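You operate a simulated robot arm through the tools that you are given. There is no shell and no other tool. Be economical: measure what you need, move in short steps, check, and stop when the job is done.

You run a simulated two-armed robot. Do the job below in one go: nothing can be reset, and whatever is moved stays where it is left.

TASK
Clear the make-up mirror and hairbrush off the console after use.
Fine: light off, glass upright, the stand held while you tip it; mirror on the long table, brush on end in the teal pot, which stays on the long table; the cream stays. Set down upright: make-up mirror.

It is judged by the outcome, as a careful person would: the job done as asked, and still so three seconds after it is handed in. It fails if anything else is knocked over, pushed out of place, dropped, spilled or broken.

THE ROBOT
Two 7-joint arms with two-finger parallel grippers on one trunk, on a base that drives. Base frame: it is fixed to the floor where the robot stands at the start and does not move with it; the origin is under the middle of the robot, x ahead of it, y to its left, z up. Units: mm, rad, N and s.
The left shoulder is at the start at [50, 187, 1110], the right one opposite. With the tool pointing down near the work surface each hand reaches from about 100 to 660 mm from the robot's upright axis, wherever it stands, measured 20 degrees to its own side. Places, roughly: glass of the make-up mirror [600, 100, 1000]; light key of the make-up mirror [500, 100, 800]; long table [-2000, 1000, 800]; teal pot [-2000, 1250, 750]. Payload 3.43 kg a hand.
The TCP of each hand is the grasp point between the finger pads, 30 mm short of the fingertips. In the tool frame z runs along the fingers and y along their closing line. The gripper opens to 94 mm. The fingers are 28 mm wide and 10 mm thick; the gripper's body (50 by 96 mm) begins 55 mm behind the TCP.
Orientation is that of the tool frame in the base frame, as a unit quaternion [w, x, y, z]. With the fingers straight down and closing along the base's y, the tool's x points along the base's -x, its y along +y and its z along -z.

THE INTERFACE
- The arms move only by the tool arm_command. It takes "left_motion", "right_motion" or both (then of equal length, played together; a hand with none holds still); each is a list of rows, each a list of 7 numbers: the turn, a rotation vector about the tool's x, y, z in units of 90 degrees (1.0 is 90 degrees), then the shift along the tool's x, y, z in units of 200 mm (1.0 is 200 mm), then the finger opening in m, from 0 to 0.094. In form: [[ax, ay, az, dx, dy, dz, fingers], ...]. A call has 1 to 8 rows; each row is the pose to reach, as a shift and turn from the pose commanded when the call began, along the tool's axes at that moment. A call with a number of a shift or a turn outside -1 to 1 is refused whole. Rows are played at 5 a second. More than 50 mm and 0.15 rad between two rows, or a gripper value outside its range, and nothing of the call is played. A pose out of reach is approached as far as the arm can. The call stops where the force on the tool passes 50 N (or 10 N more than at its start, if that is more) or the arm is blocked; 0.2 s more then pass. The fingers move at their own pace (about 153 mm/s each) and stop on an object; they squeeze with about 34 N. The grip force told is the motor's: it shows also when the fingers shut on nothing. Time passes only in rows, and 0.2 s behind the last, so rows that repeat a pose let the fingers close. The reply holds the time, the measured pose of the TCP, the force on the tool along the base axes, the opening and the grip force, in the units named above and with some noise, with the torque about the TCP (base axes, N m) and any sound that the robot's microphone picked up.
- Cameras (640 x 400 px; columns grow to the right, rows downward): "scene" is now at [140.4, 42.8, 1293.3]; the picture's right is [0.46, -0.89, 0.00], its down [-0.30, -0.15, -0.94] and it looks along [0.84, 0.43, -0.33] (base axes); focal length 214 px, centre (320, 200). "left" rides on the left gripper at [76, -14, -102] in its tool frame; the picture's right is [0.18, 0.98, 0.00], its down [-0.75, 0.14, -0.64] and it looks along [-0.63, 0.12, 0.77] (tool axes); focal length 243 px, centre (320, 200). "right" rides on the right gripper at [76, 14, -103] in its tool frame; the picture's right is [-0.18, 0.98, 0.00], its down [-0.75, -0.14, -0.64] and it looks along [-0.63, -0.12, 0.77] (tool axes); focal length 243 px, centre (320, 200). There is no depth. A picture from a camera that has moved, and an enlarged one, comes with that camera's place and axes in the base frame and with its lens.
- snapshot(camera): a new picture of that camera. The clock stands still meanwhile.
- lift_body(by): slides the trunk up (or, below 0, down) by that many mm; the arms and the scene camera ride with it, the base frame stays. It gives what a move gives, with no picture.
- roll_base(legs): drives the robot by 1 to 6 legs, each [ahead, left, turn to the left] in mm, mm and rad, along the robot's own axes; the way and the turn of a leg run together, so that a leg with both is an arc; at most 1500 mm and 3.142 rad a leg. The arms and the cameras ride along, it lands a little off, and it stops where it bumps. It gives what a move gives.
- turn_head(pan, tilt): turns the head with the scene camera to pan (to the left, within 1.396 rad either way) and tilt (down, from -0.506 to 1.204), counted from straight ahead of the robot. It gives what a move gives.
- close_up(camera, box): a new picture of the part [left, top, right, bottom] of that camera's present view, enlarged. The clock stands still meanwhile.
- sign_off(): hands the job in; it is judged then, once.

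Work in short steps. Places have to be worked out from the pictures, the camera data and where the tool is seen: move nearer, look again, correct. Check each grasp and each placing, and mend what went wrong. You have 120 turns and 108 pictures in all, those below and enlarged ones among them. Open the grippers and draw the arms clear of the work before you hand the job in, unless the task says otherwise; then end with one line.

The tools are called as name(argument=value, ...) on one line, values as JSON. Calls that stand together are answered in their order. arm_command: Moves the arms, as the interface text tells. Its arguments: {"type":"object","properties":{"left_motion":{"type":"array","items":{"type":"array","items":{"type":"number"}}},"right_motion":{"type":"array","items":{"type":"array","items":{"type":"number"}}}},"required":[]} The other tools are called the same way: lift_body (by) slides the trunk up or down; roll_base (legs) drives the base; turn_head (pan, tilt) turns the head that bears the scene camera; snapshot (camera) takes a picture; close_up (camera, box) takes an enlarged picture of a part of a camera's view; sign_off () hands the job in.

At the start:

```text
time: 0.0
left_tcp_pos: [250.0, 233.2, 1278.8]
left_orientation: [-0.001, 0.001, 1.0, 0.0]
left_ft_force: [-0.3, -0.1, -0.4]
left_ft_torque: [0.02, 0.01, 0.04]
left_finger_gap: 93.9
left_grip_force: 0.0
right_tcp_pos: [339.9, -30.5, 1278.0]
right_orientation: [0.0, 0.0, 1.0, 0.0]
right_ft_force: [0.4, -0.2, 0.2]
right_ft_torque: [0.04, 0.01, -0.01]
right_finger_gap: 94.1
right_grip_force: 0.0
trunk travel left (down, up): [-325.0, 107.0]
robot x, y, heading: [0.3, -4.1, 0.002]
head pan, tilt: [0.473, 0.34]
```

scene: 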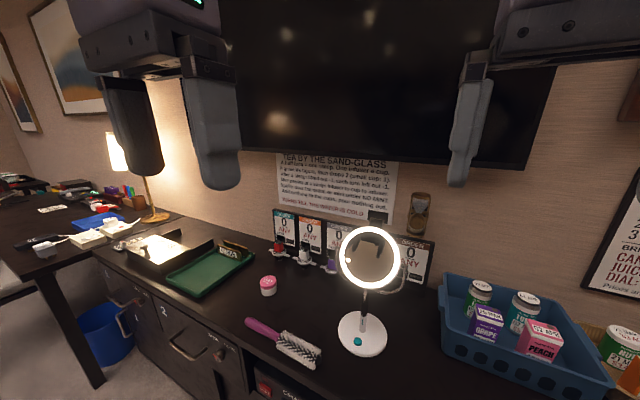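
right: 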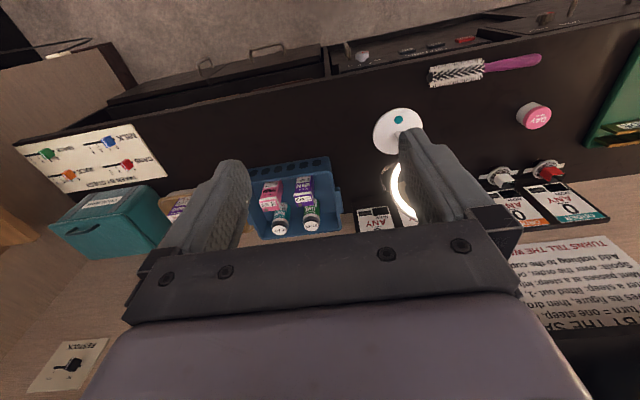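
left: 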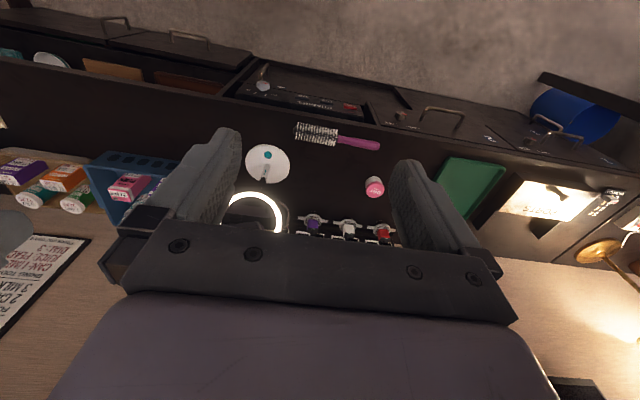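

I start with an enlarged look at the mirror and the brush to work out their shape and place.

close_up(camera="scene", box=[230, 200, 450, 380])

close_up(camera="left", box=[220, 100, 420, 240])

```text
2.22 times, centred on (340, 290) of scene
camera zoom: at [140.4, 42.8, 1293.3], right [0.46, -0.89, 0.0], down [-0.3, -0.15, -0.94], along [0.84, 0.43, -0.33], focal length 477 px, centre (276, 0)
```

zoom: 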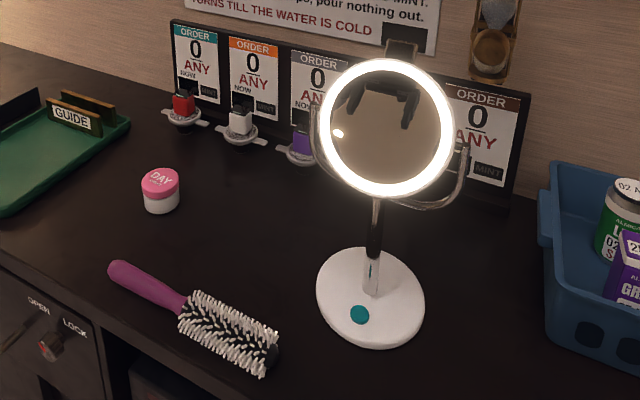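

```text
2.86 times, centred on (320, 170) of left
camera zoom: at [174.6, 220.3, 1379.8], right [-0.18, 0.98, 0.0], down [0.75, 0.14, 0.64], along [0.63, 0.12, -0.77], focal length 693 px, centre (320, 286)
```

zoom: 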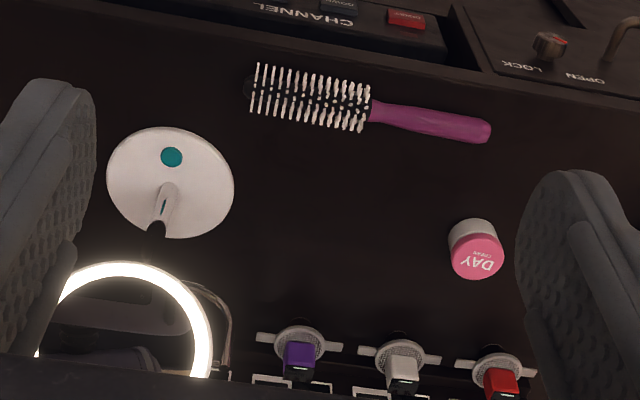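

The key lies near (538, 140, 770), the disc is about 65 mm in radius round (570, 138), and the glass sits near (570, 135, 1005), tipped back. I bring the right hand, closed and tilted 45° forward, toward a staging point in front of it, and move the left hand aside.

arm_command(right_motion=[[0, -0.0625, 0, -0.03, 0.06, 0.12, 0.0], [0, -0.125, 0, -0.06, 0.12, 0.24, 0.0], [0, -0.1875, 0, -0.09, 0.18, 0.36, 0.0], [0, -0.25, 0, -0.12, 0.25, 0.48, 0.0], [0, -0.3125, 0, -0.15, 0.31, 0.6, 0.0], [0, -0.375, 0, -0.18, 0.37, 0.72, 0.0], [0, -0.4375, 0, -0.2, 0.44, 0.84, 0.0], [0, -0.5, 0, -0.2, 0.5, 0.95, 0.0]], left_motion=[[0, 0, 0, 0, 0.1, 0, 0.094], [0, 0, 0, 0, 0.2, 0, 0.094], [0, 0, 0, 0, 0.3, 0, 0.094], [0, 0, 0, 0, 0.4, 0, 0.094], [0, 0, 0, 0, 0.5, 0, 0.094], [0, 0, 0, 0, 0.6, 0, 0.094], [0, 0, 0, 0, 0.7, 0, 0.094], [0, 0, 0, 0, 0.7, 0, 0.094]])

```text
time: 1.8
left_tcp_pos: [250.2, 374.1, 1277.4]
left_orientation: [-0.001, 0.0, 1.0, 0.001]
left_ft_force: [-0.1, -0.4, 0.3]
left_ft_torque: [0.02, 0.0, -0.03]
left_finger_gap: 93.7
left_grip_force: 0.0
right_tcp_pos: [381.2, 68.6, 1089.9]
right_orientation: [0.384, 0.0, 0.923, 0.0]
right_ft_force: [0.3, 0.3, 1.4]
right_ft_torque: [-0.03, -0.01, -0.06]
right_finger_gap: 0.0
right_grip_force: 33.3
trunk travel left (down, up): [-325.0, 107.0]
robot x, y, heading: [-3.1, -1.8, -0.001]
head pan, tilt: [0.473, 0.34]
```

Right hand is tilted as wanted. Next it goes to about (450, 140, 890), in front of and below the glass; then I look.

arm_command(right_motion=[[0, 0, 0, 0.06, 0.045, 0.12, 0.0], [0, 0, 0, 0.12, 0.09, 0.24, 0.0], [0, 0, 0, 0.18, 0.135, 0.36, 0.0], [0, 0, 0, 0.24, 0.18, 0.48, 0.0], [0, 0, 0, 0.3, 0.225, 0.6, 0.0], [0, 0, 0, 0.36, 0.27, 0.72, 0.0], [0, 0, 0, 0.42, 0.315, 0.84, 0.0], [0, 0, 0, 0.463, 0.357, 0.95, 0.0]])

snapshot(camera="scene")

snapshot(camera="right")

```text
time: 3.6
left_tcp_pos: [251.8, 373.7, 1277.8]
left_orientation: [0.0, 0.0, 1.0, -0.001]
left_ft_force: [-0.2, 0.2, 0.5]
left_ft_torque: [-0.01, 0.02, 0.0]
left_finger_gap: 94.2
left_grip_force: 0.0
right_tcp_pos: [448.2, 141.6, 889.1]
right_orientation: [0.383, -0.001, 0.924, 0.0]
right_ft_force: [1.0, 0.8, -0.1]
right_ft_torque: [0.0, 0.0, -0.01]
right_finger_gap: 0.0
right_grip_force: 32.6
trunk travel left (down, up): [-325.0, 107.0]
robot x, y, heading: [5.0, 1.9, -0.003]
head pan, tilt: [0.473, 0.34]
```

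```text
102 pictures are left
camera scene: at [140.4, 42.9, 1293.4], right [0.46, -0.89, 0.0], down [-0.3, -0.15, -0.94], along [0.84, 0.43, -0.33], focal length 214 px, centre (320, 200)
```

scene: 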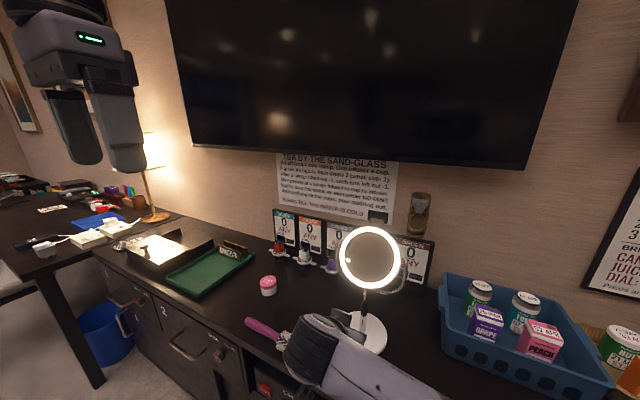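

```text
101 pictures are left
camera right: at [323.6, 156.4, 907.6], right [0.13, 0.98, 0.13], down [0.08, -0.14, 0.99], along [0.99, -0.12, -0.1], focal length 243 px, centre (320, 200)
```

right: 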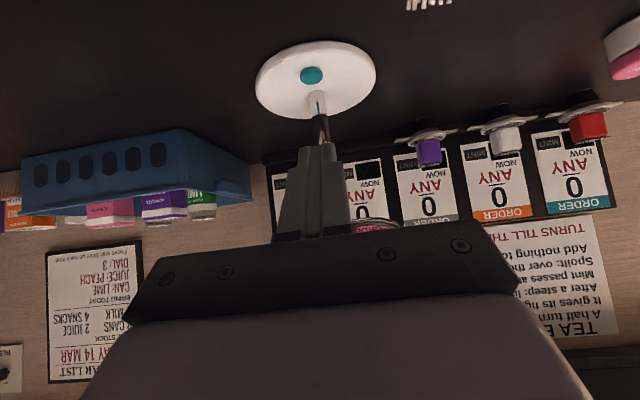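

The right camera puts the key again at about (538, 139, 768), so the three views agree. I go to just above it, at TCP (526, 139.5, 820).

arm_command(right_motion=[[0, 0, 0, -0.01, 0, 0.15, 0.0], [0, 0, 0, -0.02, -0.005, 0.3, 0.0], [0, 0, 0, -0.03, -0.01, 0.45, 0.0], [0, 0, 0, -0.032, -0.01, 0.52, 0.0]])

snapshot(camera="right")

close_up(camera="scene", box=[270, 210, 450, 370])

```text
time: 4.8
left_tcp_pos: [250.3, 371.9, 1277.2]
left_orientation: [0.0, 0.0, 1.0, 0.0]
left_ft_force: [0.5, 0.4, 0.4]
left_ft_torque: [0.0, -0.01, 0.01]
left_finger_gap: 94.1
left_grip_force: 0.1
right_tcp_pos: [570.6, 64.9, 805.8]
right_orientation: [0.396, 0.033, 0.916, -0.055]
right_ft_force: [0.1, -0.3, 0.3]
right_ft_torque: [-0.02, 0.01, 0.01]
right_finger_gap: 0.0
right_grip_force: 32.6
trunk travel left (down, up): [-325.0, 107.0]
robot x, y, heading: [-0.2, -0.2, 0.003]
head pan, tilt: [0.473, 0.34]
stopped in row 4 (right hand): the arm was blocked; the commanded pose is now the measured one
```

```text
100 pictures are left
camera right: at [447.2, 92.9, 818.6], right [0.23, 0.97, 0.06], down [0.04, -0.07, 1.0], along [0.97, -0.23, -0.05], focal length 243 px, centre (320, 200)
```

right: 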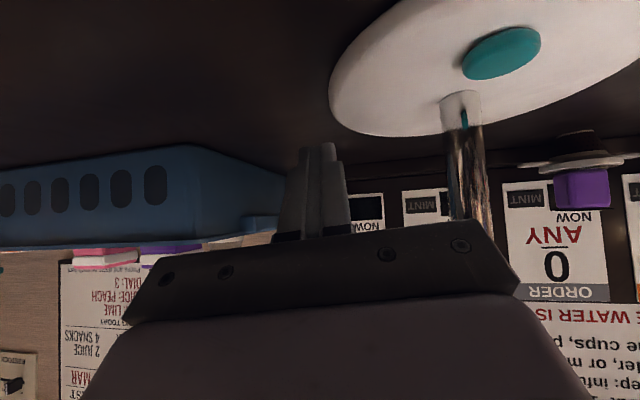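

```text
2.50 times, centred on (360, 290) of scene
camera zoom: at [140.4, 42.7, 1293.3], right [0.46, -0.89, 0.0], down [-0.3, -0.15, -0.94], along [0.84, 0.43, -0.33], focal length 536 px, centre (220, -25)
```

zoom: 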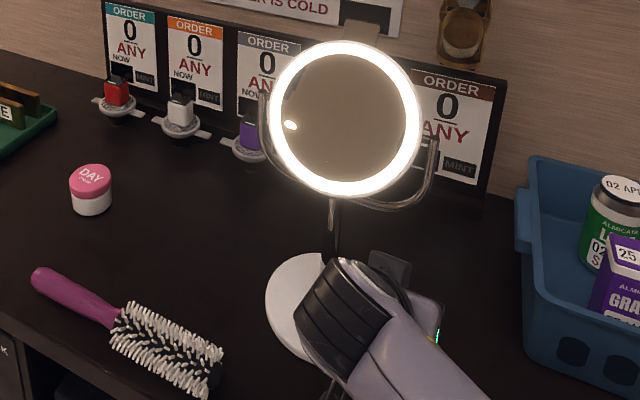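

The right arm hit its own limits reaching across and slid off to the side. The mirror itself has not moved (key still computed at 539, 137). I back the hand out and will shift the base left so the mirror is central.

arm_command(right_motion=[[0, 0, 0, 0, 0, -0.2, 0.0], [0, 0, 0, 0, 0, -0.4, 0.0], [0, 0, 0, 0, 0, -0.6, 0.0], [0, 0, 0, 0, 0, -0.8, 0.0]])

roll_base(legs=[[0, 150, 0]])

turn_head(pan=0.1, tilt=0.55)

snapshot(camera="scene")

```text
time: 5.8
left_tcp_pos: [250.7, 372.9, 1276.8]
left_orientation: [-0.001, 0.0, 1.0, -0.001]
left_ft_force: [-0.5, 0.6, -0.4]
left_ft_torque: [0.02, -0.01, 0.02]
left_finger_gap: 94.0
left_grip_force: 0.1
right_tcp_pos: [497.7, 10.4, 888.1]
right_orientation: [0.411, 0.057, 0.9, -0.134]
right_ft_force: [0.7, -0.1, -1.1]
right_ft_torque: [0.03, -0.01, 0.01]
right_finger_gap: 0.2
right_grip_force: 32.6
trunk travel left (down, up): [-325.0, 107.0]
robot x, y, heading: [0.5, -0.9, 0.005]
head pan, tilt: [0.473, 0.34]
stopped in row 4 (right hand): the arm was blocked; the commanded pose is now the measured one
```

```text
time: 7.2
left_tcp_pos: [249.7, 520.4, 1277.9]
left_orientation: [0.0, -0.002, 1.0, -0.001]
left_ft_force: [0.3, 0.0, 0.8]
left_ft_torque: [-0.02, -0.01, -0.02]
left_finger_gap: 94.2
left_grip_force: 0.1
right_tcp_pos: [498.0, 158.2, 888.1]
right_orientation: [0.411, 0.056, 0.9, -0.133]
right_ft_force: [0.7, -0.5, -0.2]
right_ft_torque: [0.01, -0.01, 0.0]
right_finger_gap: 0.0
right_grip_force: 33.3
trunk travel left (down, up): [-325.0, 107.0]
robot x, y, heading: [-0.1, 148.7, 0.004]
head pan, tilt: [0.473, 0.34]
```

```text
time: 8.0
left_tcp_pos: [248.8, 518.7, 1277.2]
left_orientation: [0.0, -0.002, 1.0, 0.0]
left_ft_force: [-0.1, 0.5, 0.3]
left_ft_torque: [0.01, -0.01, -0.03]
left_finger_gap: 94.2
left_grip_force: 0.2
right_tcp_pos: [499.1, 157.6, 888.3]
right_orientation: [0.411, 0.057, 0.9, -0.134]
right_ft_force: [0.6, 0.1, -0.1]
right_ft_torque: [-0.01, 0.02, -0.01]
right_finger_gap: 0.1
right_grip_force: 32.7
trunk travel left (down, up): [-325.0, 107.0]
robot x, y, heading: [-2.0, 145.3, 0.002]
head pan, tilt: [0.099, 0.55]
```

```text
98 pictures are left
camera scene: at [146.5, 155.5, 1274.2], right [0.1, -0.99, 0.0], down [-0.52, -0.05, -0.85], along [0.85, 0.09, -0.52], focal length 214 px, centre (320, 200)
```

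scene: 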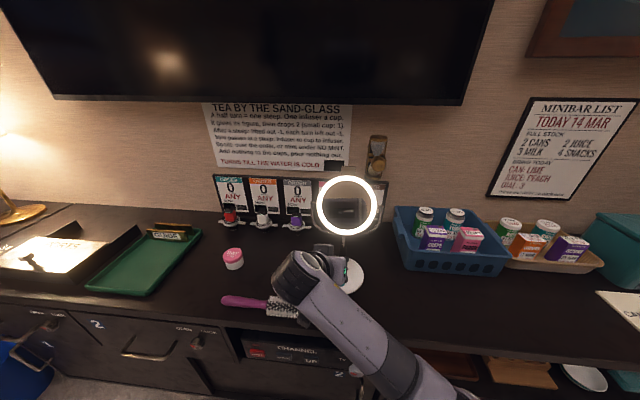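

The robot stands at y≈147 now. I straighten the right hand's orientation and back it slightly to (470, 139, 880).

arm_command(right_motion=[[-0.06, 0.015, 0, 0.04, -0.04, -0.02, 0.0], [-0.12, 0.03, 0, 0.08, -0.08, -0.04, 0.0], [-0.186, 0.045, -0.002, 0.123, -0.113, -0.049, 0.0]])

```text
time: 8.8
left_tcp_pos: [249.3, 518.8, 1277.5]
left_orientation: [0.0, 0.0, 1.0, 0.0]
left_ft_force: [-0.4, -0.1, -0.1]
left_ft_torque: [0.01, -0.01, 0.03]
left_finger_gap: 94.1
left_grip_force: 0.0
right_tcp_pos: [470.3, 139.3, 881.8]
right_orientation: [0.384, -0.002, 0.923, 0.002]
right_ft_force: [-0.7, -0.6, 0.7]
right_ft_torque: [0.03, 0.0, -0.01]
right_finger_gap: 0.2
right_grip_force: 33.3
trunk travel left (down, up): [-325.0, 107.0]
robot x, y, heading: [0.5, 143.1, 0.005]
head pan, tilt: [0.099, 0.55]
```

Straight now. I advance to just above the key again, at (526, 139, 820).

arm_command(right_motion=[[0, 0, 0, 0.01, 0, 0.14, 0.0], [0, 0, 0, 0.02, 0, 0.28, 0.0], [0, 0, 0, 0.02, 0, 0.417, 0.0]])

snapshot(camera="right")

```text
time: 9.8
left_tcp_pos: [249.5, 519.5, 1277.1]
left_orientation: [0.001, -0.002, 1.0, 0.0]
left_ft_force: [-0.1, -0.3, 0.3]
left_ft_torque: [-0.01, -0.01, -0.01]
left_finger_gap: 93.9
left_grip_force: 0.0
right_tcp_pos: [526.6, 114.0, 804.2]
right_orientation: [0.38, -0.002, 0.925, -0.025]
right_ft_force: [-0.8, 0.6, 0.2]
right_ft_torque: [0.02, -0.01, -0.03]
right_finger_gap: 0.0
right_grip_force: 33.1
trunk travel left (down, up): [-325.0, 107.0]
robot x, y, heading: [-0.1, 145.4, -0.001]
head pan, tilt: [0.099, 0.55]
stopped in row 3 (right hand): the arm was blocked; the commanded pose is now the measured one
```

```text
97 pictures are left
camera right: at [402.0, 132.0, 823.0], right [0.14, 0.99, 0.08], down [0.09, -0.1, 0.99], along [0.99, -0.14, -0.1], focal length 243 px, centre (320, 200)
```

right: 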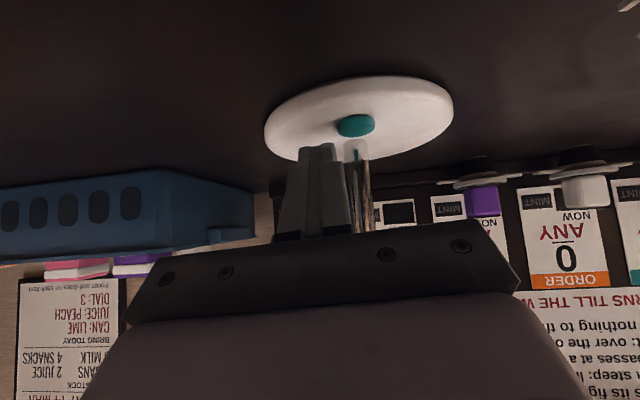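

The arm is limited again in this tilt (no contact force, so it is a joint limit). A 28° tilt still clears the glass, so I back up and take that attitude at about (515, 139, 850).

arm_command(right_motion=[[0, 0, 0, -0.02, 0, -0.2, 0.0], [-0.01, 0.06, 0, -0.06, 0.05, -0.24, 0.0], [-0.02, 0.12, 0.005, -0.1, 0.1, -0.22, 0.0], [-0.03, 0.185, 0.01, -0.122, 0.125, -0.203, 0.0]])

snapshot(camera="right")

```text
time: 10.7
left_tcp_pos: [248.8, 518.5, 1277.2]
left_orientation: [0.0, -0.002, 1.0, 0.001]
left_ft_force: [-0.2, 0.2, 0.2]
left_ft_torque: [0.02, -0.02, -0.01]
left_finger_gap: 93.8
left_grip_force: 0.1
right_tcp_pos: [523.7, 65.7, 818.5]
right_orientation: [0.295, 0.008, 0.952, -0.086]
right_ft_force: [-0.2, 0.0, 0.3]
right_ft_torque: [0.02, -0.01, -0.01]
right_finger_gap: 0.0
right_grip_force: 33.2
trunk travel left (down, up): [-325.0, 107.0]
robot x, y, heading: [-2.7, 145.2, 0.006]
head pan, tilt: [0.099, 0.55]
stopped in row 4 (right hand): the arm was blocked; the commanded pose is now the measured one
```

```text
96 pictures are left
camera right: at [404.8, 93.7, 857.5], right [0.22, 0.97, -0.05], down [0.25, 0.0, 0.97], along [0.94, -0.22, -0.25], focal length 243 px, centre (320, 200)
```

right: 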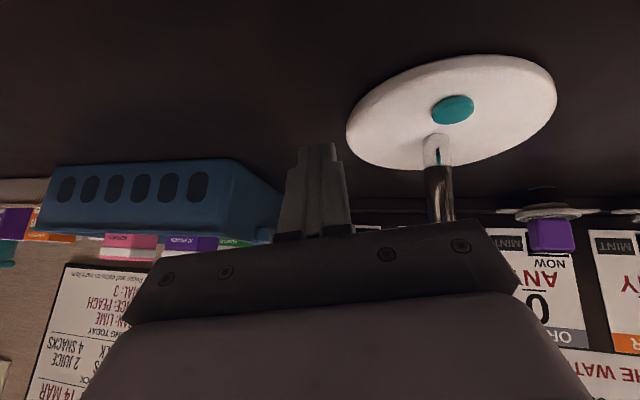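

The hand drifted toward −y again instead of following. I look at the arm with the head tilted down to see what holds it.

turn_head(pan=-0.2, tilt=0.95)

snapshot(camera="scene")

```text
time: 11.5
left_tcp_pos: [248.9, 519.7, 1277.2]
left_orientation: [-0.001, -0.001, 1.0, 0.0]
left_ft_force: [0.2, -0.1, -0.1]
left_ft_torque: [-0.01, -0.01, -0.01]
left_finger_gap: 94.2
left_grip_force: 0.1
right_tcp_pos: [522.6, 63.8, 819.2]
right_orientation: [0.295, 0.008, 0.952, -0.087]
right_ft_force: [-0.4, 0.1, -0.5]
right_ft_torque: [0.0, -0.01, 0.01]
right_finger_gap: 0.0
right_grip_force: 32.7
trunk travel left (down, up): [-325.0, 107.0]
robot x, y, heading: [-2.1, 146.8, 0.005]
head pan, tilt: [-0.201, 0.949]
```

```text
95 pictures are left
camera scene: at [128.6, 131.9, 1241.3], right [-0.2, -0.98, 0.0], down [-0.8, 0.16, -0.58], along [0.57, -0.11, -0.81], focal length 214 px, centre (320, 200)
```

scene: 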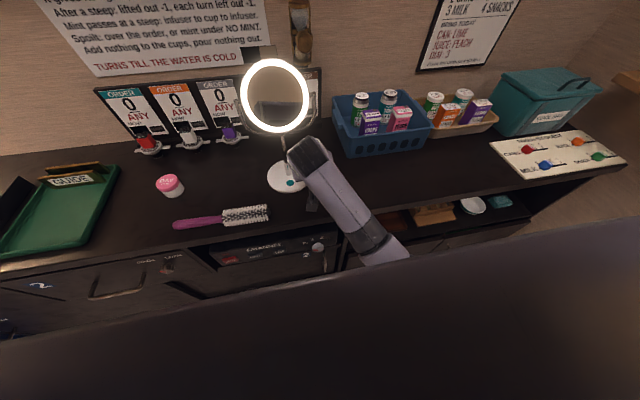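

The forearm lies low across the console's front edge, which is what blocks it. I back the base 60 mm and raise the trunk 100 mm so the arm comes from above.

roll_base(legs=[[-60, 0, 0]])

lift_body(by=100)

snapshot(camera="scene")

```text
time: 12.5
left_tcp_pos: [190.5, 519.5, 1277.0]
left_orientation: [0.001, -0.002, 1.0, -0.001]
left_ft_force: [0.8, -0.8, 0.0]
left_ft_torque: [-0.02, -0.02, 0.0]
left_finger_gap: 93.8
left_grip_force: 0.0
right_tcp_pos: [465.6, 64.3, 818.9]
right_orientation: [0.295, 0.008, 0.952, -0.085]
right_ft_force: [0.6, -0.3, -0.1]
right_ft_torque: [0.03, -0.04, -0.01]
right_finger_gap: 0.2
right_grip_force: 32.7
trunk travel left (down, up): [-325.0, 107.0]
robot x, y, heading: [-59.4, 145.6, 0.004]
head pan, tilt: [-0.201, 0.949]
```

```text
time: 13.8
left_tcp_pos: [191.8, 519.4, 1376.3]
left_orientation: [0.0, -0.002, 1.0, 0.001]
left_ft_force: [-0.2, 0.4, -0.4]
left_ft_torque: [-0.01, 0.04, 0.0]
left_finger_gap: 94.3
left_grip_force: 0.1
right_tcp_pos: [465.5, 64.6, 919.4]
right_orientation: [0.294, 0.008, 0.952, -0.085]
right_ft_force: [-0.7, -1.4, 0.5]
right_ft_torque: [-0.01, 0.0, 0.0]
right_finger_gap: 0.0
right_grip_force: 33.0
trunk travel left (down, up): [-425.0, 7.0]
robot x, y, heading: [-57.8, 145.1, -0.001]
head pan, tilt: [-0.201, 0.949]
```

```text
94 pictures are left
camera scene: at [70.7, 131.8, 1341.2], right [-0.2, -0.98, 0.0], down [-0.8, 0.16, -0.58], along [0.57, -0.11, -0.81], focal length 214 px, centre (320, 200)
```

scene: 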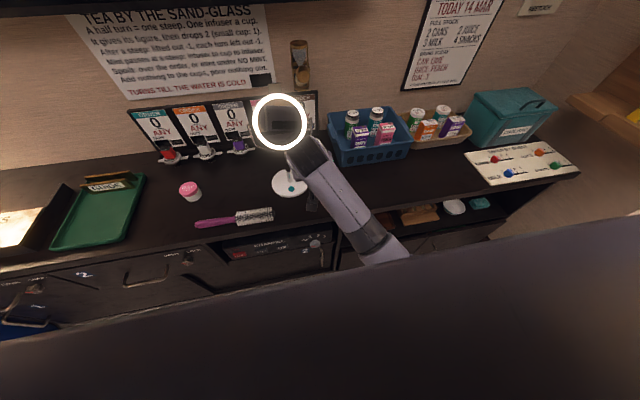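

More room now. I set the 28° attitude at (500, 139, 880) and check that the arm follows.

arm_command(right_motion=[[-0.036, 0.023, 0.005, -0.015, 0.14, 0.06, 0.0], [-0.072, 0.046, 0.01, -0.03, 0.28, 0.12, 0.0], [-0.108, 0.07, 0.016, -0.046, 0.409, 0.193, 0.0]])

```text
time: 14.8
left_tcp_pos: [191.1, 518.4, 1376.9]
left_orientation: [0.0, 0.0, 1.0, 0.0]
left_ft_force: [-0.7, 0.0, 0.3]
left_ft_torque: [-0.03, -0.01, -0.01]
left_finger_gap: 93.9
left_grip_force: 0.0
right_tcp_pos: [515.0, 69.5, 857.9]
right_orientation: [0.242, 0.02, 0.968, -0.058]
right_ft_force: [0.3, 0.4, 0.5]
right_ft_torque: [0.03, 0.0, -0.02]
right_finger_gap: 0.3
right_grip_force: 33.1
trunk travel left (down, up): [-425.0, 7.0]
robot x, y, heading: [-59.3, 146.1, 0.0]
head pan, tilt: [-0.201, 0.949]
stopped in row 3 (right hand): the arm was blocked; the commanded pose is now the measured one
```

Still limited. The arm needs the target on its own side. I lift the hand back clear, then move the base further left so the mirror is about 170 mm to the robot's right.

arm_command(right_motion=[[0, 0, 0, 0.03, 0, -0.15, 0.0], [0, 0, 0, 0.06, 0, -0.3, 0.0], [0, 0, 0, 0.1, 0, -0.45, 0.0], [0, 0, 0, 0.14, 0, -0.6, 0.0], [0, 0, 0, 0.18, 0, -0.8, 0.0], [0, 0, 0, 0.22, 0, -0.97, 0.0]])

```text
time: 15.9
left_tcp_pos: [191.6, 519.1, 1376.8]
left_orientation: [0.0, -0.001, 1.0, 0.0]
left_ft_force: [0.0, 0.0, 0.2]
left_ft_torque: [-0.02, -0.01, 0.0]
left_finger_gap: 93.9
left_grip_force: 0.0
right_tcp_pos: [447.1, 16.6, 959.3]
right_orientation: [0.262, 0.043, 0.955, -0.137]
right_ft_force: [-0.9, 0.2, -0.3]
right_ft_torque: [-0.01, 0.03, 0.02]
right_finger_gap: 0.1
right_grip_force: 32.8
trunk travel left (down, up): [-425.0, 7.0]
robot x, y, heading: [-61.9, 145.1, 0.007]
head pan, tilt: [-0.201, 0.949]
stopped in row 5 (right hand): the arm was blocked; the commanded pose is now the measured one
```

It is caught even on retreat, so I unwind: straight-down attitude, outward and up to about (400, −60, 1100).

arm_command(right_motion=[[-0.03, 0.057, -0.009, -0.03, -0.1, -0.1, 0.0], [-0.06, 0.114, -0.018, -0.06, -0.2, -0.2, 0.0], [-0.09, 0.17, -0.027, -0.09, -0.3, -0.3, 0.0], [-0.12, 0.226, -0.036, -0.12, -0.4, -0.4, 0.0], [-0.15, 0.283, -0.045, -0.15, -0.5, -0.5, 0.0], [-0.177, 0.339, -0.056, -0.16, -0.573, -0.585, 0.0]])

snapshot(camera="scene")

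```text
time: 16.7
left_tcp_pos: [190.6, 519.2, 1376.8]
left_orientation: [0.0, -0.001, 1.0, 0.0]
left_ft_force: [-0.4, -0.1, -0.7]
left_ft_torque: [-0.02, 0.02, -0.01]
left_finger_gap: 93.8
left_grip_force: 0.1
right_tcp_pos: [444.2, -84.7, 995.5]
right_orientation: [0.15, 0.056, 0.976, -0.146]
right_ft_force: [-0.5, 0.3, 0.2]
right_ft_torque: [-0.04, 0.03, 0.03]
right_finger_gap: 0.0
right_grip_force: 32.4
right hand out of reach, approached as far as the arm can: row 3
trunk travel left (down, up): [-425.0, 7.0]
robot x, y, heading: [-56.9, 146.2, -0.001]
head pan, tilt: [-0.201, 0.949]
stopped in row 3 (right hand): the arm was blocked; the commanded pose is now the measured one
```

```text
93 pictures are left
camera scene: at [70.8, 132.1, 1341.2], right [-0.2, -0.98, 0.0], down [-0.8, 0.16, -0.58], along [0.57, -0.12, -0.81], focal length 214 px, centre (320, 200)
```

scene: 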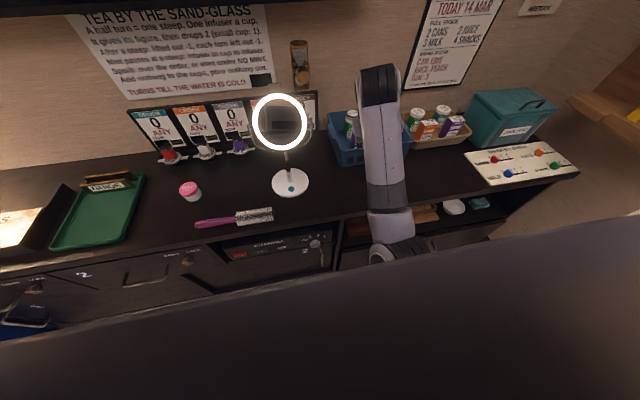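

The elbow hangs low in front. I raise the hand straight up 150 mm without turning it.

arm_command(right_motion=[[0, 0, 0, -0.046, -0.04, -0.137, 0.0], [0, 0, 0, -0.092, -0.08, -0.274, 0.0], [0, 0, 0, -0.138, -0.12, -0.41, 0.0], [0, 0, 0, -0.184, -0.16, -0.547, 0.0], [0, 0, 0, -0.23, -0.2, -0.684, 0.0]])

```text
time: 18.1
left_tcp_pos: [192.1, 518.7, 1377.1]
left_orientation: [0.0, -0.001, 1.0, 0.0]
left_ft_force: [-1.1, -0.8, -0.4]
left_ft_torque: [-0.01, 0.02, -0.02]
left_finger_gap: 94.1
left_grip_force: 0.0
right_tcp_pos: [490.7, -135.5, 1117.3]
right_orientation: [0.144, 0.076, 0.973, -0.166]
right_ft_force: [-0.3, 0.9, -0.2]
right_ft_torque: [0.02, 0.03, -0.01]
right_finger_gap: 0.1
right_grip_force: 32.7
right hand out of reach, approached as far as the arm can: row 2, 3, 4, 5
trunk travel left (down, up): [-425.0, 7.0]
robot x, y, heading: [-60.3, 146.7, 0.002]
head pan, tilt: [-0.201, 0.949]
stopped in row 5 (right hand): the arm was blocked; the commanded pose is now the measured one
```

It is freeing up. I continue up and inward while turning back to straight down.

arm_command(right_motion=[[0, 0, 0, 0.02, 0, -0.2, 0.0], [-0.04, 0.03, -0.02, 0.03, 0, -0.35, 0.0], [-0.08, 0.07, -0.04, 0.045, 0, -0.5, 0.0], [-0.12, 0.105, -0.06, 0.06, 0, -0.65, 0.0], [-0.16, 0.14, -0.08, 0.075, 0, -0.75, 0.0], [-0.213, 0.185, -0.098, 0.085, 0, -0.86, 0.0]])

```text
time: 19.5
left_tcp_pos: [190.6, 517.7, 1378.0]
left_orientation: [0.0, -0.001, 1.0, 0.0]
left_ft_force: [-1.1, 0.5, 0.1]
left_ft_torque: [0.01, -0.02, -0.02]
left_finger_gap: 94.2
left_grip_force: 0.1
right_tcp_pos: [515.5, -106.1, 1250.8]
right_orientation: [0.022, 0.006, 0.999, -0.027]
right_ft_force: [0.9, -0.6, 0.4]
right_ft_torque: [0.01, 0.0, 0.01]
right_finger_gap: 0.0
right_grip_force: 33.6
right hand out of reach, approached as far as the arm can: row 1, 2, 3, 4, 5, 6
trunk travel left (down, up): [-425.0, 7.0]
robot x, y, heading: [-63.2, 146.3, -0.001]
head pan, tilt: [-0.201, 0.949]
```

Now straight down. I pull it back toward its original pose.

arm_command(right_motion=[[0, 0, 0, 0.15, 0.05, -0.05, 0.0], [0, 0, 0, 0.3, 0.1, -0.1, 0.0], [0, 0, 0, 0.45, 0.2, -0.15, 0.0], [0, 0, 0, 0.6, 0.3, -0.2, 0.0], [0, 0, 0, 0.75, 0.4, -0.25, 0.0], [0, 0, 0, 0.9, 0.5, -0.3, 0.0]])

snapshot(camera="scene")

```text
time: 20.9
left_tcp_pos: [191.2, 518.5, 1377.2]
left_orientation: [0.0, -0.002, 1.0, 0.0]
left_ft_force: [-0.2, 0.2, 0.2]
left_ft_torque: [0.0, -0.03, 0.02]
left_finger_gap: 94.1
left_grip_force: 0.1
right_tcp_pos: [501.6, -104.5, 1263.1]
right_orientation: [0.018, 0.018, 0.999, -0.022]
right_ft_force: [-0.6, -0.3, 1.1]
right_ft_torque: [0.0, 0.0, 0.02]
right_finger_gap: 0.3
right_grip_force: 33.0
right hand out of reach, approached as far as the arm can: row 1, 2, 3, 4, 5, 6
trunk travel left (down, up): [-425.0, 7.0]
robot x, y, heading: [-60.6, 143.7, 0.002]
head pan, tilt: [-0.201, 0.949]
```

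```text
92 pictures are left
camera scene: at [70.6, 131.5, 1341.2], right [-0.2, -0.98, 0.0], down [-0.8, 0.16, -0.58], along [0.57, -0.11, -0.81], focal length 214 px, centre (320, 200)
```

scene: 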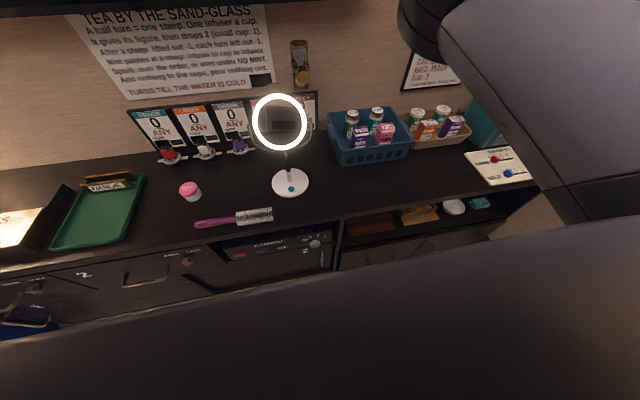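

The arm is at an awkward posture high up. Going down on its own side should let it unfold; I lower it 160 mm and back 80 mm, well above the basket.

arm_command(right_motion=[[0, 0, 0, 0.05, 0, 0.13, 0.0], [0, 0, 0, 0.1, 0, 0.26, 0.0], [0, 0, 0, 0.17, 0, 0.39, 0.0], [0, 0, 0, 0.24, 0, 0.52, 0.0], [0, 0, 0, 0.32, 0, 0.65, 0.0], [0, 0, 0, 0.4, 0, 0.8, 0.0]])

```text
time: 22.3
left_tcp_pos: [191.7, 517.5, 1376.7]
left_orientation: [0.0, -0.001, 1.0, 0.0]
left_ft_force: [0.1, -0.4, 1.1]
left_ft_torque: [0.0, 0.04, -0.05]
left_finger_gap: 94.0
left_grip_force: 0.1
right_tcp_pos: [491.8, -150.8, 1079.9]
right_orientation: [0.027, 0.019, 0.999, -0.027]
right_ft_force: [-0.3, -0.5, 0.3]
right_ft_torque: [0.05, 0.0, 0.0]
right_finger_gap: 0.0
right_grip_force: 33.3
right hand out of reach, approached as far as the arm can: row 1, 2, 3, 4, 5, 6
trunk travel left (down, up): [-425.0, 7.0]
robot x, y, heading: [-59.7, 146.2, 0.001]
head pan, tilt: [-0.201, 0.949]
```

Let me look at the arm itself with the head turned right.

turn_head(pan=-0.9, tilt=0.8)

snapshot(camera="scene")

snapshot(camera="left")

```text
time: 23.4
left_tcp_pos: [191.9, 519.4, 1378.1]
left_orientation: [0.0, -0.001, 1.0, 0.001]
left_ft_force: [-0.7, -0.1, 0.1]
left_ft_torque: [-0.03, -0.04, 0.0]
left_finger_gap: 94.1
left_grip_force: 0.0
right_tcp_pos: [491.0, -150.2, 1075.8]
right_orientation: [0.023, 0.017, 0.999, -0.03]
right_ft_force: [0.8, 0.3, 0.2]
right_ft_torque: [-0.02, 0.01, 0.01]
right_finger_gap: 0.0
right_grip_force: 32.6
trunk travel left (down, up): [-425.0, 7.0]
robot x, y, heading: [-58.2, 144.6, -0.003]
head pan, tilt: [-0.901, 0.799]
```

```text
91 pictures are left
camera scene: at [49.6, 82.8, 1352.8], right [-0.78, -0.62, 0.0], down [-0.45, 0.56, -0.7], along [0.43, -0.55, -0.72], focal length 214 px, centre (320, 200)
```

scene: 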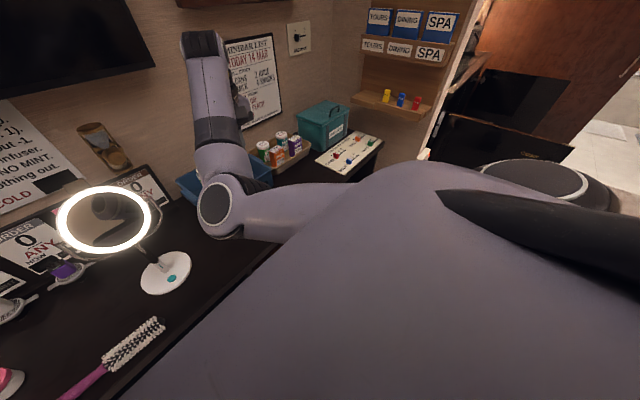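

```text
90 pictures are left
camera left: at [116.9, 505.5, 1478.8], right [-0.19, 0.98, 0.0], down [0.75, 0.14, 0.64], along [0.63, 0.12, -0.77], focal length 243 px, centre (320, 200)
```

left: 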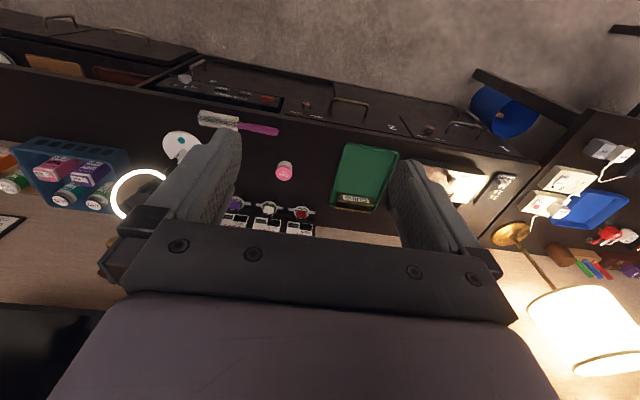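

The right elbow has swung inward across the chest. I try to unwind it by taking the hand far out to the right.

arm_command(right_motion=[[0, 0, 0, 0.0, -0.15, 0, 0.0], [0, 0, 0, 0.0, -0.35, 0, 0.0], [0, 0, 0, 0.05, -0.55, 0, 0.0], [0, 0, 0, 0.15, -0.75, 0, 0.0], [0, 0, 0, 0.3, -0.9, 0, 0.0], [0, 0, 0, 0.45, -1.0, 0, 0.0], [0, 0, 0, 0.6, -1.0, 0, 0.0], [0, 0, 0, 0.75, -1.0, 0, 0.0]])

snapshot(camera="scene")

```text
time: 25.2
left_tcp_pos: [191.0, 518.3, 1377.6]
left_orientation: [0.0, -0.001, 1.0, 0.0]
left_ft_force: [0.1, -0.1, -0.7]
left_ft_torque: [0.0, 0.03, 0.02]
left_finger_gap: 93.9
left_grip_force: 0.1
right_tcp_pos: [341.1, -334.7, 1075.2]
right_orientation: [0.022, 0.007, 0.999, -0.026]
right_ft_force: [-0.7, 0.2, -0.2]
right_ft_torque: [-0.01, -0.01, 0.02]
right_finger_gap: 0.0
right_grip_force: 32.8
trunk travel left (down, up): [-425.0, 7.0]
robot x, y, heading: [-56.0, 145.3, 0.0]
head pan, tilt: [-0.901, 0.799]
```

```text
89 pictures are left
camera scene: at [49.3, 82.7, 1352.8], right [-0.78, -0.62, 0.0], down [-0.45, 0.56, -0.7], along [0.43, -0.55, -0.72], focal length 214 px, centre (320, 200)
```

scene: 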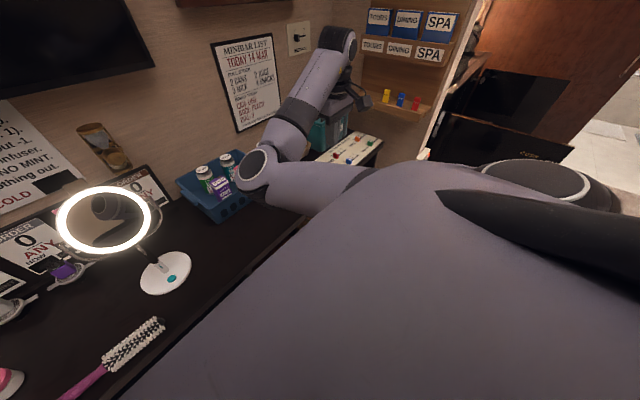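

It reached that. I keep pulling the hand back beside the body and up to swing the elbow outward.

arm_command(right_motion=[[0, 0, 0, 0.12, -0.05, -0.08, 0.0], [0, 0, 0, 0.24, -0.1, -0.16, 0.0], [0, 0, 0, 0.36, -0.15, -0.24, 0.0], [0, 0, 0, 0.48, -0.2, -0.32, 0.0], [0, 0, 0, 0.6, -0.25, -0.4, 0.0], [0, 0, 0, 0.72, -0.3, -0.48, 0.0], [0, 0, 0, 0.84, -0.3, -0.56, 0.0], [0, 0, 0, 0.95, -0.3, -0.65, 0.0]])

snapshot(camera="scene")

```text
time: 27.0
left_tcp_pos: [190.6, 517.9, 1378.4]
left_orientation: [0.001, -0.001, 1.0, 0.001]
left_ft_force: [-0.7, 0.1, 0.8]
left_ft_torque: [0.0, 0.0, 0.03]
left_finger_gap: 93.7
left_grip_force: 0.1
right_tcp_pos: [144.4, -391.0, 1198.3]
right_orientation: [0.021, 0.007, 0.999, -0.025]
right_ft_force: [-0.6, -0.7, -0.2]
right_ft_torque: [0.01, -0.03, -0.01]
right_finger_gap: 0.0
right_grip_force: 33.0
trunk travel left (down, up): [-425.0, 7.0]
robot x, y, heading: [-57.1, 145.1, 0.001]
head pan, tilt: [-0.901, 0.799]
```

```text
88 pictures are left
camera scene: at [49.1, 82.8, 1352.8], right [-0.78, -0.62, 0.0], down [-0.45, 0.56, -0.7], along [0.43, -0.55, -0.72], focal length 214 px, centre (320, 200)
```

scene: 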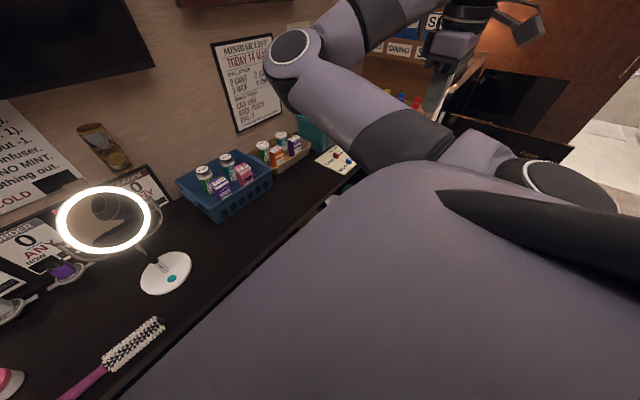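

Elbow is now up and free. I bring the hand forward and in, toward its starting pose.

arm_command(right_motion=[[0, 0, 0, -0.08, 0.1, -0.09, 0.0], [0, 0, 0, -0.17, 0.22, -0.18, 0.0], [0, 0, 0, -0.26, 0.35, -0.27, 0.0], [0, 0, 0, -0.35, 0.48, -0.36, 0.0], [0, 0, 0, -0.44, 0.61, -0.45, 0.0], [0, 0, 0, -0.53, 0.74, -0.55, 0.0], [0, 0, 0, -0.62, 0.87, -0.65, 0.0], [0, 0, 0, -0.7, 1.0, -0.75, 0.0]])

snapshot(camera="scene")

```text
time: 28.8
left_tcp_pos: [192.0, 517.7, 1376.6]
left_orientation: [0.0, -0.001, 1.0, 0.001]
left_ft_force: [-0.4, -0.1, -0.6]
left_ft_torque: [-0.01, 0.0, 0.01]
left_finger_gap: 93.9
left_grip_force: 0.0
right_tcp_pos: [281.4, -271.7, 1330.8]
right_orientation: [0.007, 0.032, 0.999, -0.011]
right_ft_force: [0.0, -0.5, 0.1]
right_ft_torque: [0.02, 0.01, -0.02]
right_finger_gap: 0.0
right_grip_force: 32.8
right hand out of reach, approached as far as the arm can: row 6, 7, 8
trunk travel left (down, up): [-425.0, 7.0]
robot x, y, heading: [-58.5, 140.8, 0.004]
head pan, tilt: [-0.901, 0.799]
```

```text
87 pictures are left
camera scene: at [49.5, 82.8, 1352.7], right [-0.78, -0.62, 0.0], down [-0.45, 0.56, -0.7], along [0.43, -0.55, -0.72], focal length 214 px, centre (320, 200)
```

scene: 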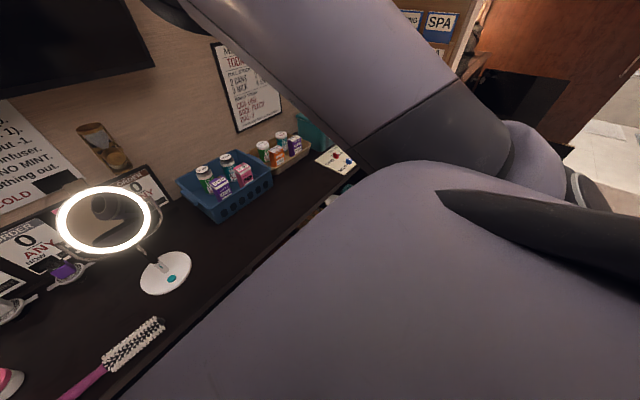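

The elbow is still on the inner side. Pointing the fingers to the left (+y) with the hand lower should bring the elbow round to the right, so I turn the tool while descending to about z 1150.

arm_command(right_motion=[[-0.09, 0, 0, -0.02, -0.03, 0.11, 0.0], [-0.18, 0, 0, -0.04, -0.06, 0.22, 0.0], [-0.27, 0, 0, -0.06, -0.09, 0.33, 0.0], [-0.36, 0, 0, -0.08, -0.12, 0.44, 0.0], [-0.45, 0, 0, -0.1, -0.15, 0.55, 0.0], [-0.54, 0, 0, -0.1, -0.18, 0.66, 0.0], [-0.63, 0, 0, -0.1, -0.2, 0.77, 0.0], [-0.72, 0, 0, -0.1, -0.2, 0.9, 0.0]])

snapshot(camera="scene")

```text
time: 30.6
left_tcp_pos: [192.8, 517.4, 1377.8]
left_orientation: [-0.001, -0.001, 1.0, 0.001]
left_ft_force: [0.0, -0.4, 1.3]
left_ft_torque: [0.0, -0.04, -0.03]
left_finger_gap: 94.0
left_grip_force: 0.0
right_tcp_pos: [312.2, -302.7, 1165.0]
right_orientation: [0.023, -0.006, 0.857, 0.515]
right_ft_force: [0.4, 0.8, 0.5]
right_ft_torque: [-0.01, 0.01, -0.01]
right_finger_gap: 0.0
right_grip_force: 32.6
trunk travel left (down, up): [-425.0, 7.0]
robot x, y, heading: [-58.9, 143.0, -0.003]
head pan, tilt: [-0.901, 0.799]
```

```text
86 pictures are left
camera scene: at [49.8, 81.7, 1352.7], right [-0.78, -0.62, 0.0], down [-0.45, 0.56, -0.7], along [0.43, -0.54, -0.72], focal length 214 px, centre (320, 200)
```

scene: 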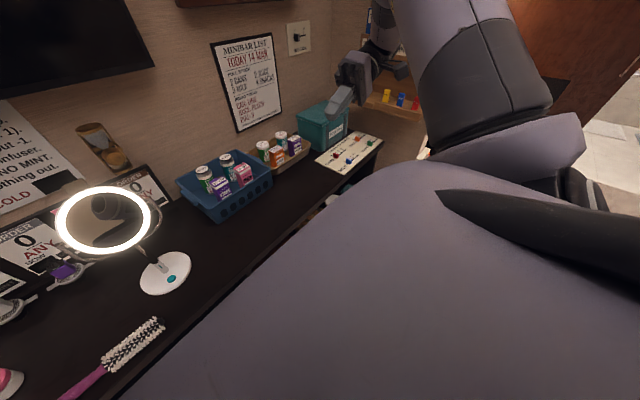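

The elbow is now up and outside. I drive forward again; the hand will then come at the key from the right side, tilted 45°, with no crossing needed.

roll_base(legs=[[55, 0, 0]])

arm_command(right_motion=[[0.03, 0, 0, -0.1, 0.2, 0.1, 0.0], [0.06, 0, 0, -0.2, 0.4, 0.2, 0.0], [0.09, 0, 0, -0.3, 0.5, 0.35, 0.0], [0.12, 0, 0, -0.35, 0.5, 0.5, 0.0], [0.15, 0, 0, -0.4, 0.45, 0.7, 0.0], [0.19, 0, 0, -0.45, 0.4, 0.85, 0.0]])

snapshot(camera="scene")

```text
time: 31.5
left_tcp_pos: [246.8, 517.7, 1377.1]
left_orientation: [0.001, -0.001, 1.0, 0.0]
left_ft_force: [-0.2, 0.1, -0.1]
left_ft_torque: [-0.01, 0.0, -0.01]
left_finger_gap: 93.9
left_grip_force: 0.0
right_tcp_pos: [365.8, -299.7, 1165.1]
right_orientation: [0.02, -0.006, 0.857, 0.514]
right_ft_force: [0.1, 0.2, -0.3]
right_ft_torque: [0.02, 0.0, 0.02]
right_finger_gap: 0.0
right_grip_force: 32.6
trunk travel left (down, up): [-425.0, 7.0]
robot x, y, heading: [-7.3, 145.5, 0.0]
head pan, tilt: [-0.901, 0.799]
```

```text
time: 32.9
left_tcp_pos: [244.3, 518.6, 1376.4]
left_orientation: [0.0, -0.002, 1.0, 0.0]
left_ft_force: [0.0, -0.8, 0.8]
left_ft_torque: [-0.03, 0.02, 0.02]
left_finger_gap: 94.3
left_grip_force: 0.0
right_tcp_pos: [455.1, -117.9, 1162.0]
right_orientation: [0.028, 0.004, 0.922, 0.386]
right_ft_force: [-0.6, 0.5, 0.4]
right_ft_torque: [0.02, -0.01, 0.0]
right_finger_gap: 0.0
right_grip_force: 32.3
trunk travel left (down, up): [-425.0, 7.0]
robot x, y, heading: [-5.2, 145.8, -0.001]
head pan, tilt: [-0.901, 0.799]
```

```text
85 pictures are left
camera scene: at [102.6, 82.8, 1352.8], right [-0.78, -0.62, 0.0], down [-0.45, 0.56, -0.7], along [0.43, -0.55, -0.72], focal length 214 px, centre (320, 200)
```

scene: 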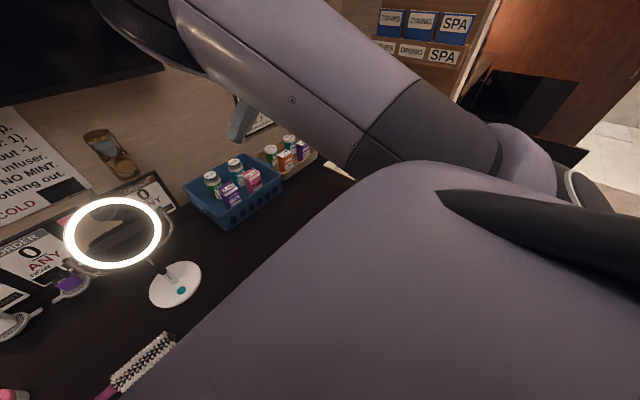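

It follows well in this posture. I descend along the tool axis, first to about (500, 20, 960).

arm_command(right_motion=[[0, 0, 0, -0.04, -0.07, 0.2, 0.0], [0, 0, 0, -0.08, -0.13, 0.4, 0.0], [0, 0, 0, -0.12, -0.2, 0.6, 0.0], [0, 0, 0, -0.16, -0.25, 0.8, 0.0], [0, 0, 0, -0.2, -0.28, 1.0, 0.0]])

turn_head(pan=0.0, tilt=0.7)

snapshot(camera="scene")

snapshot(camera="right")

```text
time: 34.1
left_tcp_pos: [244.2, 518.7, 1376.7]
left_orientation: [0.0, -0.003, 1.0, 0.0]
left_ft_force: [0.3, -0.3, 0.7]
left_ft_torque: [0.01, 0.05, 0.01]
left_finger_gap: 94.0
left_grip_force: 0.1
right_tcp_pos: [508.6, -23.3, 982.2]
right_orientation: [0.028, 0.006, 0.922, 0.385]
right_ft_force: [0.1, -0.5, 0.1]
right_ft_torque: [0.01, -0.01, 0.01]
right_finger_gap: 0.1
right_grip_force: 33.0
trunk travel left (down, up): [-425.0, 7.0]
robot x, y, heading: [-7.1, 143.9, 0.003]
head pan, tilt: [-0.901, 0.799]
```

```text
time: 35.3
left_tcp_pos: [244.3, 518.9, 1376.7]
left_orientation: [0.0, -0.003, 1.0, 0.0]
left_ft_force: [0.0, 0.0, 0.0]
left_ft_torque: [0.01, -0.02, 0.01]
left_finger_gap: 94.1
left_grip_force: 0.0
right_tcp_pos: [506.7, -24.6, 980.0]
right_orientation: [0.026, 0.007, 0.923, 0.383]
right_ft_force: [0.7, 0.0, 0.9]
right_ft_torque: [0.01, -0.01, -0.02]
right_finger_gap: 0.0
right_grip_force: 33.0
trunk travel left (down, up): [-425.0, 7.0]
robot x, y, heading: [-0.4, 145.8, 0.006]
head pan, tilt: [0.0, 0.7]
```

```text
84 pictures are left
camera scene: at [137.3, 146.2, 1361.0], right [0.0, -1.0, 0.0], down [-0.64, 0.0, -0.76], along [0.76, 0.0, -0.64], focal length 214 px, centre (320, 200)
```

scene: 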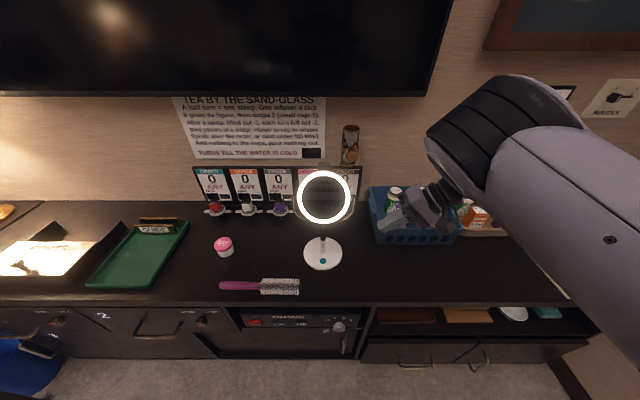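

```text
83 pictures are left
camera right: at [425.7, -83.5, 1059.1], right [0.18, 0.69, 0.7], down [0.72, -0.58, 0.38], along [0.67, 0.44, -0.6], focal length 243 px, centre (320, 200)
```

right: 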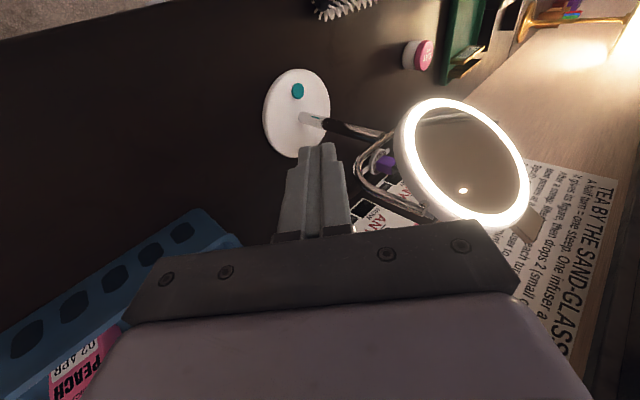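

Key confirmed at about (537, 138, 768). I advance to a hover about 40 mm short of it along the tool axis.

arm_command(right_motion=[[0, 0, 0, -0.02, -0.03, 0.2, 0.0], [0, 0, 0, -0.04, -0.06, 0.4, 0.0], [0, 0, 0, -0.06, -0.09, 0.6, 0.0], [0, 0, 0, -0.08, -0.12, 0.8, 0.0], [0, 0, 0, -0.1, -0.124, 0.96, 0.0]])

snapshot(camera="right")

close_up(camera="scene", box=[240, 150, 440, 300])

```text
time: 36.5
left_tcp_pos: [245.3, 519.8, 1376.6]
left_orientation: [-0.001, -0.002, 1.0, 0.0]
left_ft_force: [-0.2, 0.4, 0.0]
left_ft_torque: [-0.01, 0.0, -0.02]
left_finger_gap: 94.0
left_grip_force: 0.1
right_tcp_pos: [537.4, 95.0, 828.1]
right_orientation: [0.028, 0.003, 0.925, 0.38]
right_ft_force: [0.0, -0.8, -0.4]
right_ft_torque: [0.05, -0.03, 0.01]
right_finger_gap: 0.1
right_grip_force: 33.1
trunk travel left (down, up): [-425.0, 7.0]
robot x, y, heading: [-3.8, 146.4, 0.007]
head pan, tilt: [0.0, 0.7]
```

```text
82 pictures are left
camera right: at [457.2, 34.5, 908.2], right [0.17, 0.69, 0.7], down [0.72, -0.57, 0.39], along [0.67, 0.44, -0.6], focal length 243 px, centre (320, 200)
```

right: 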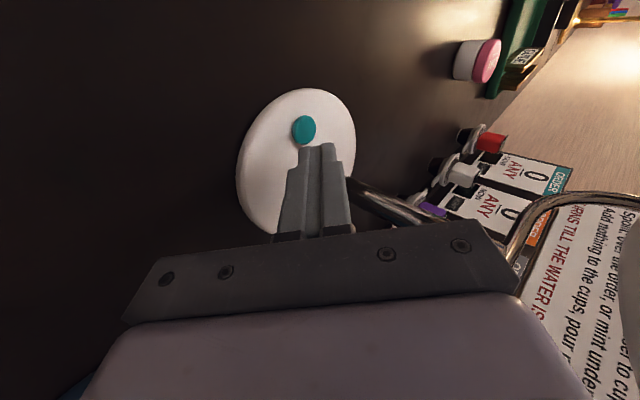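

```text
2.67 times, centred on (340, 225) of scene
camera zoom: at [137.5, 146.3, 1361.0], right [0.0, -1.0, 0.0], down [-0.64, 0.0, -0.76], along [0.76, 0.0, -0.64], focal length 572 px, centre (267, 133)
```

zoom: 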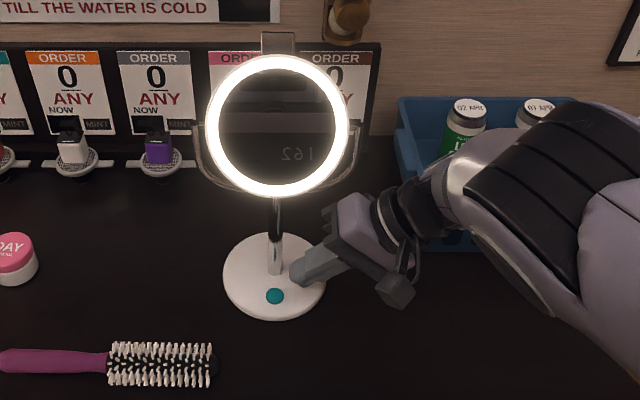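

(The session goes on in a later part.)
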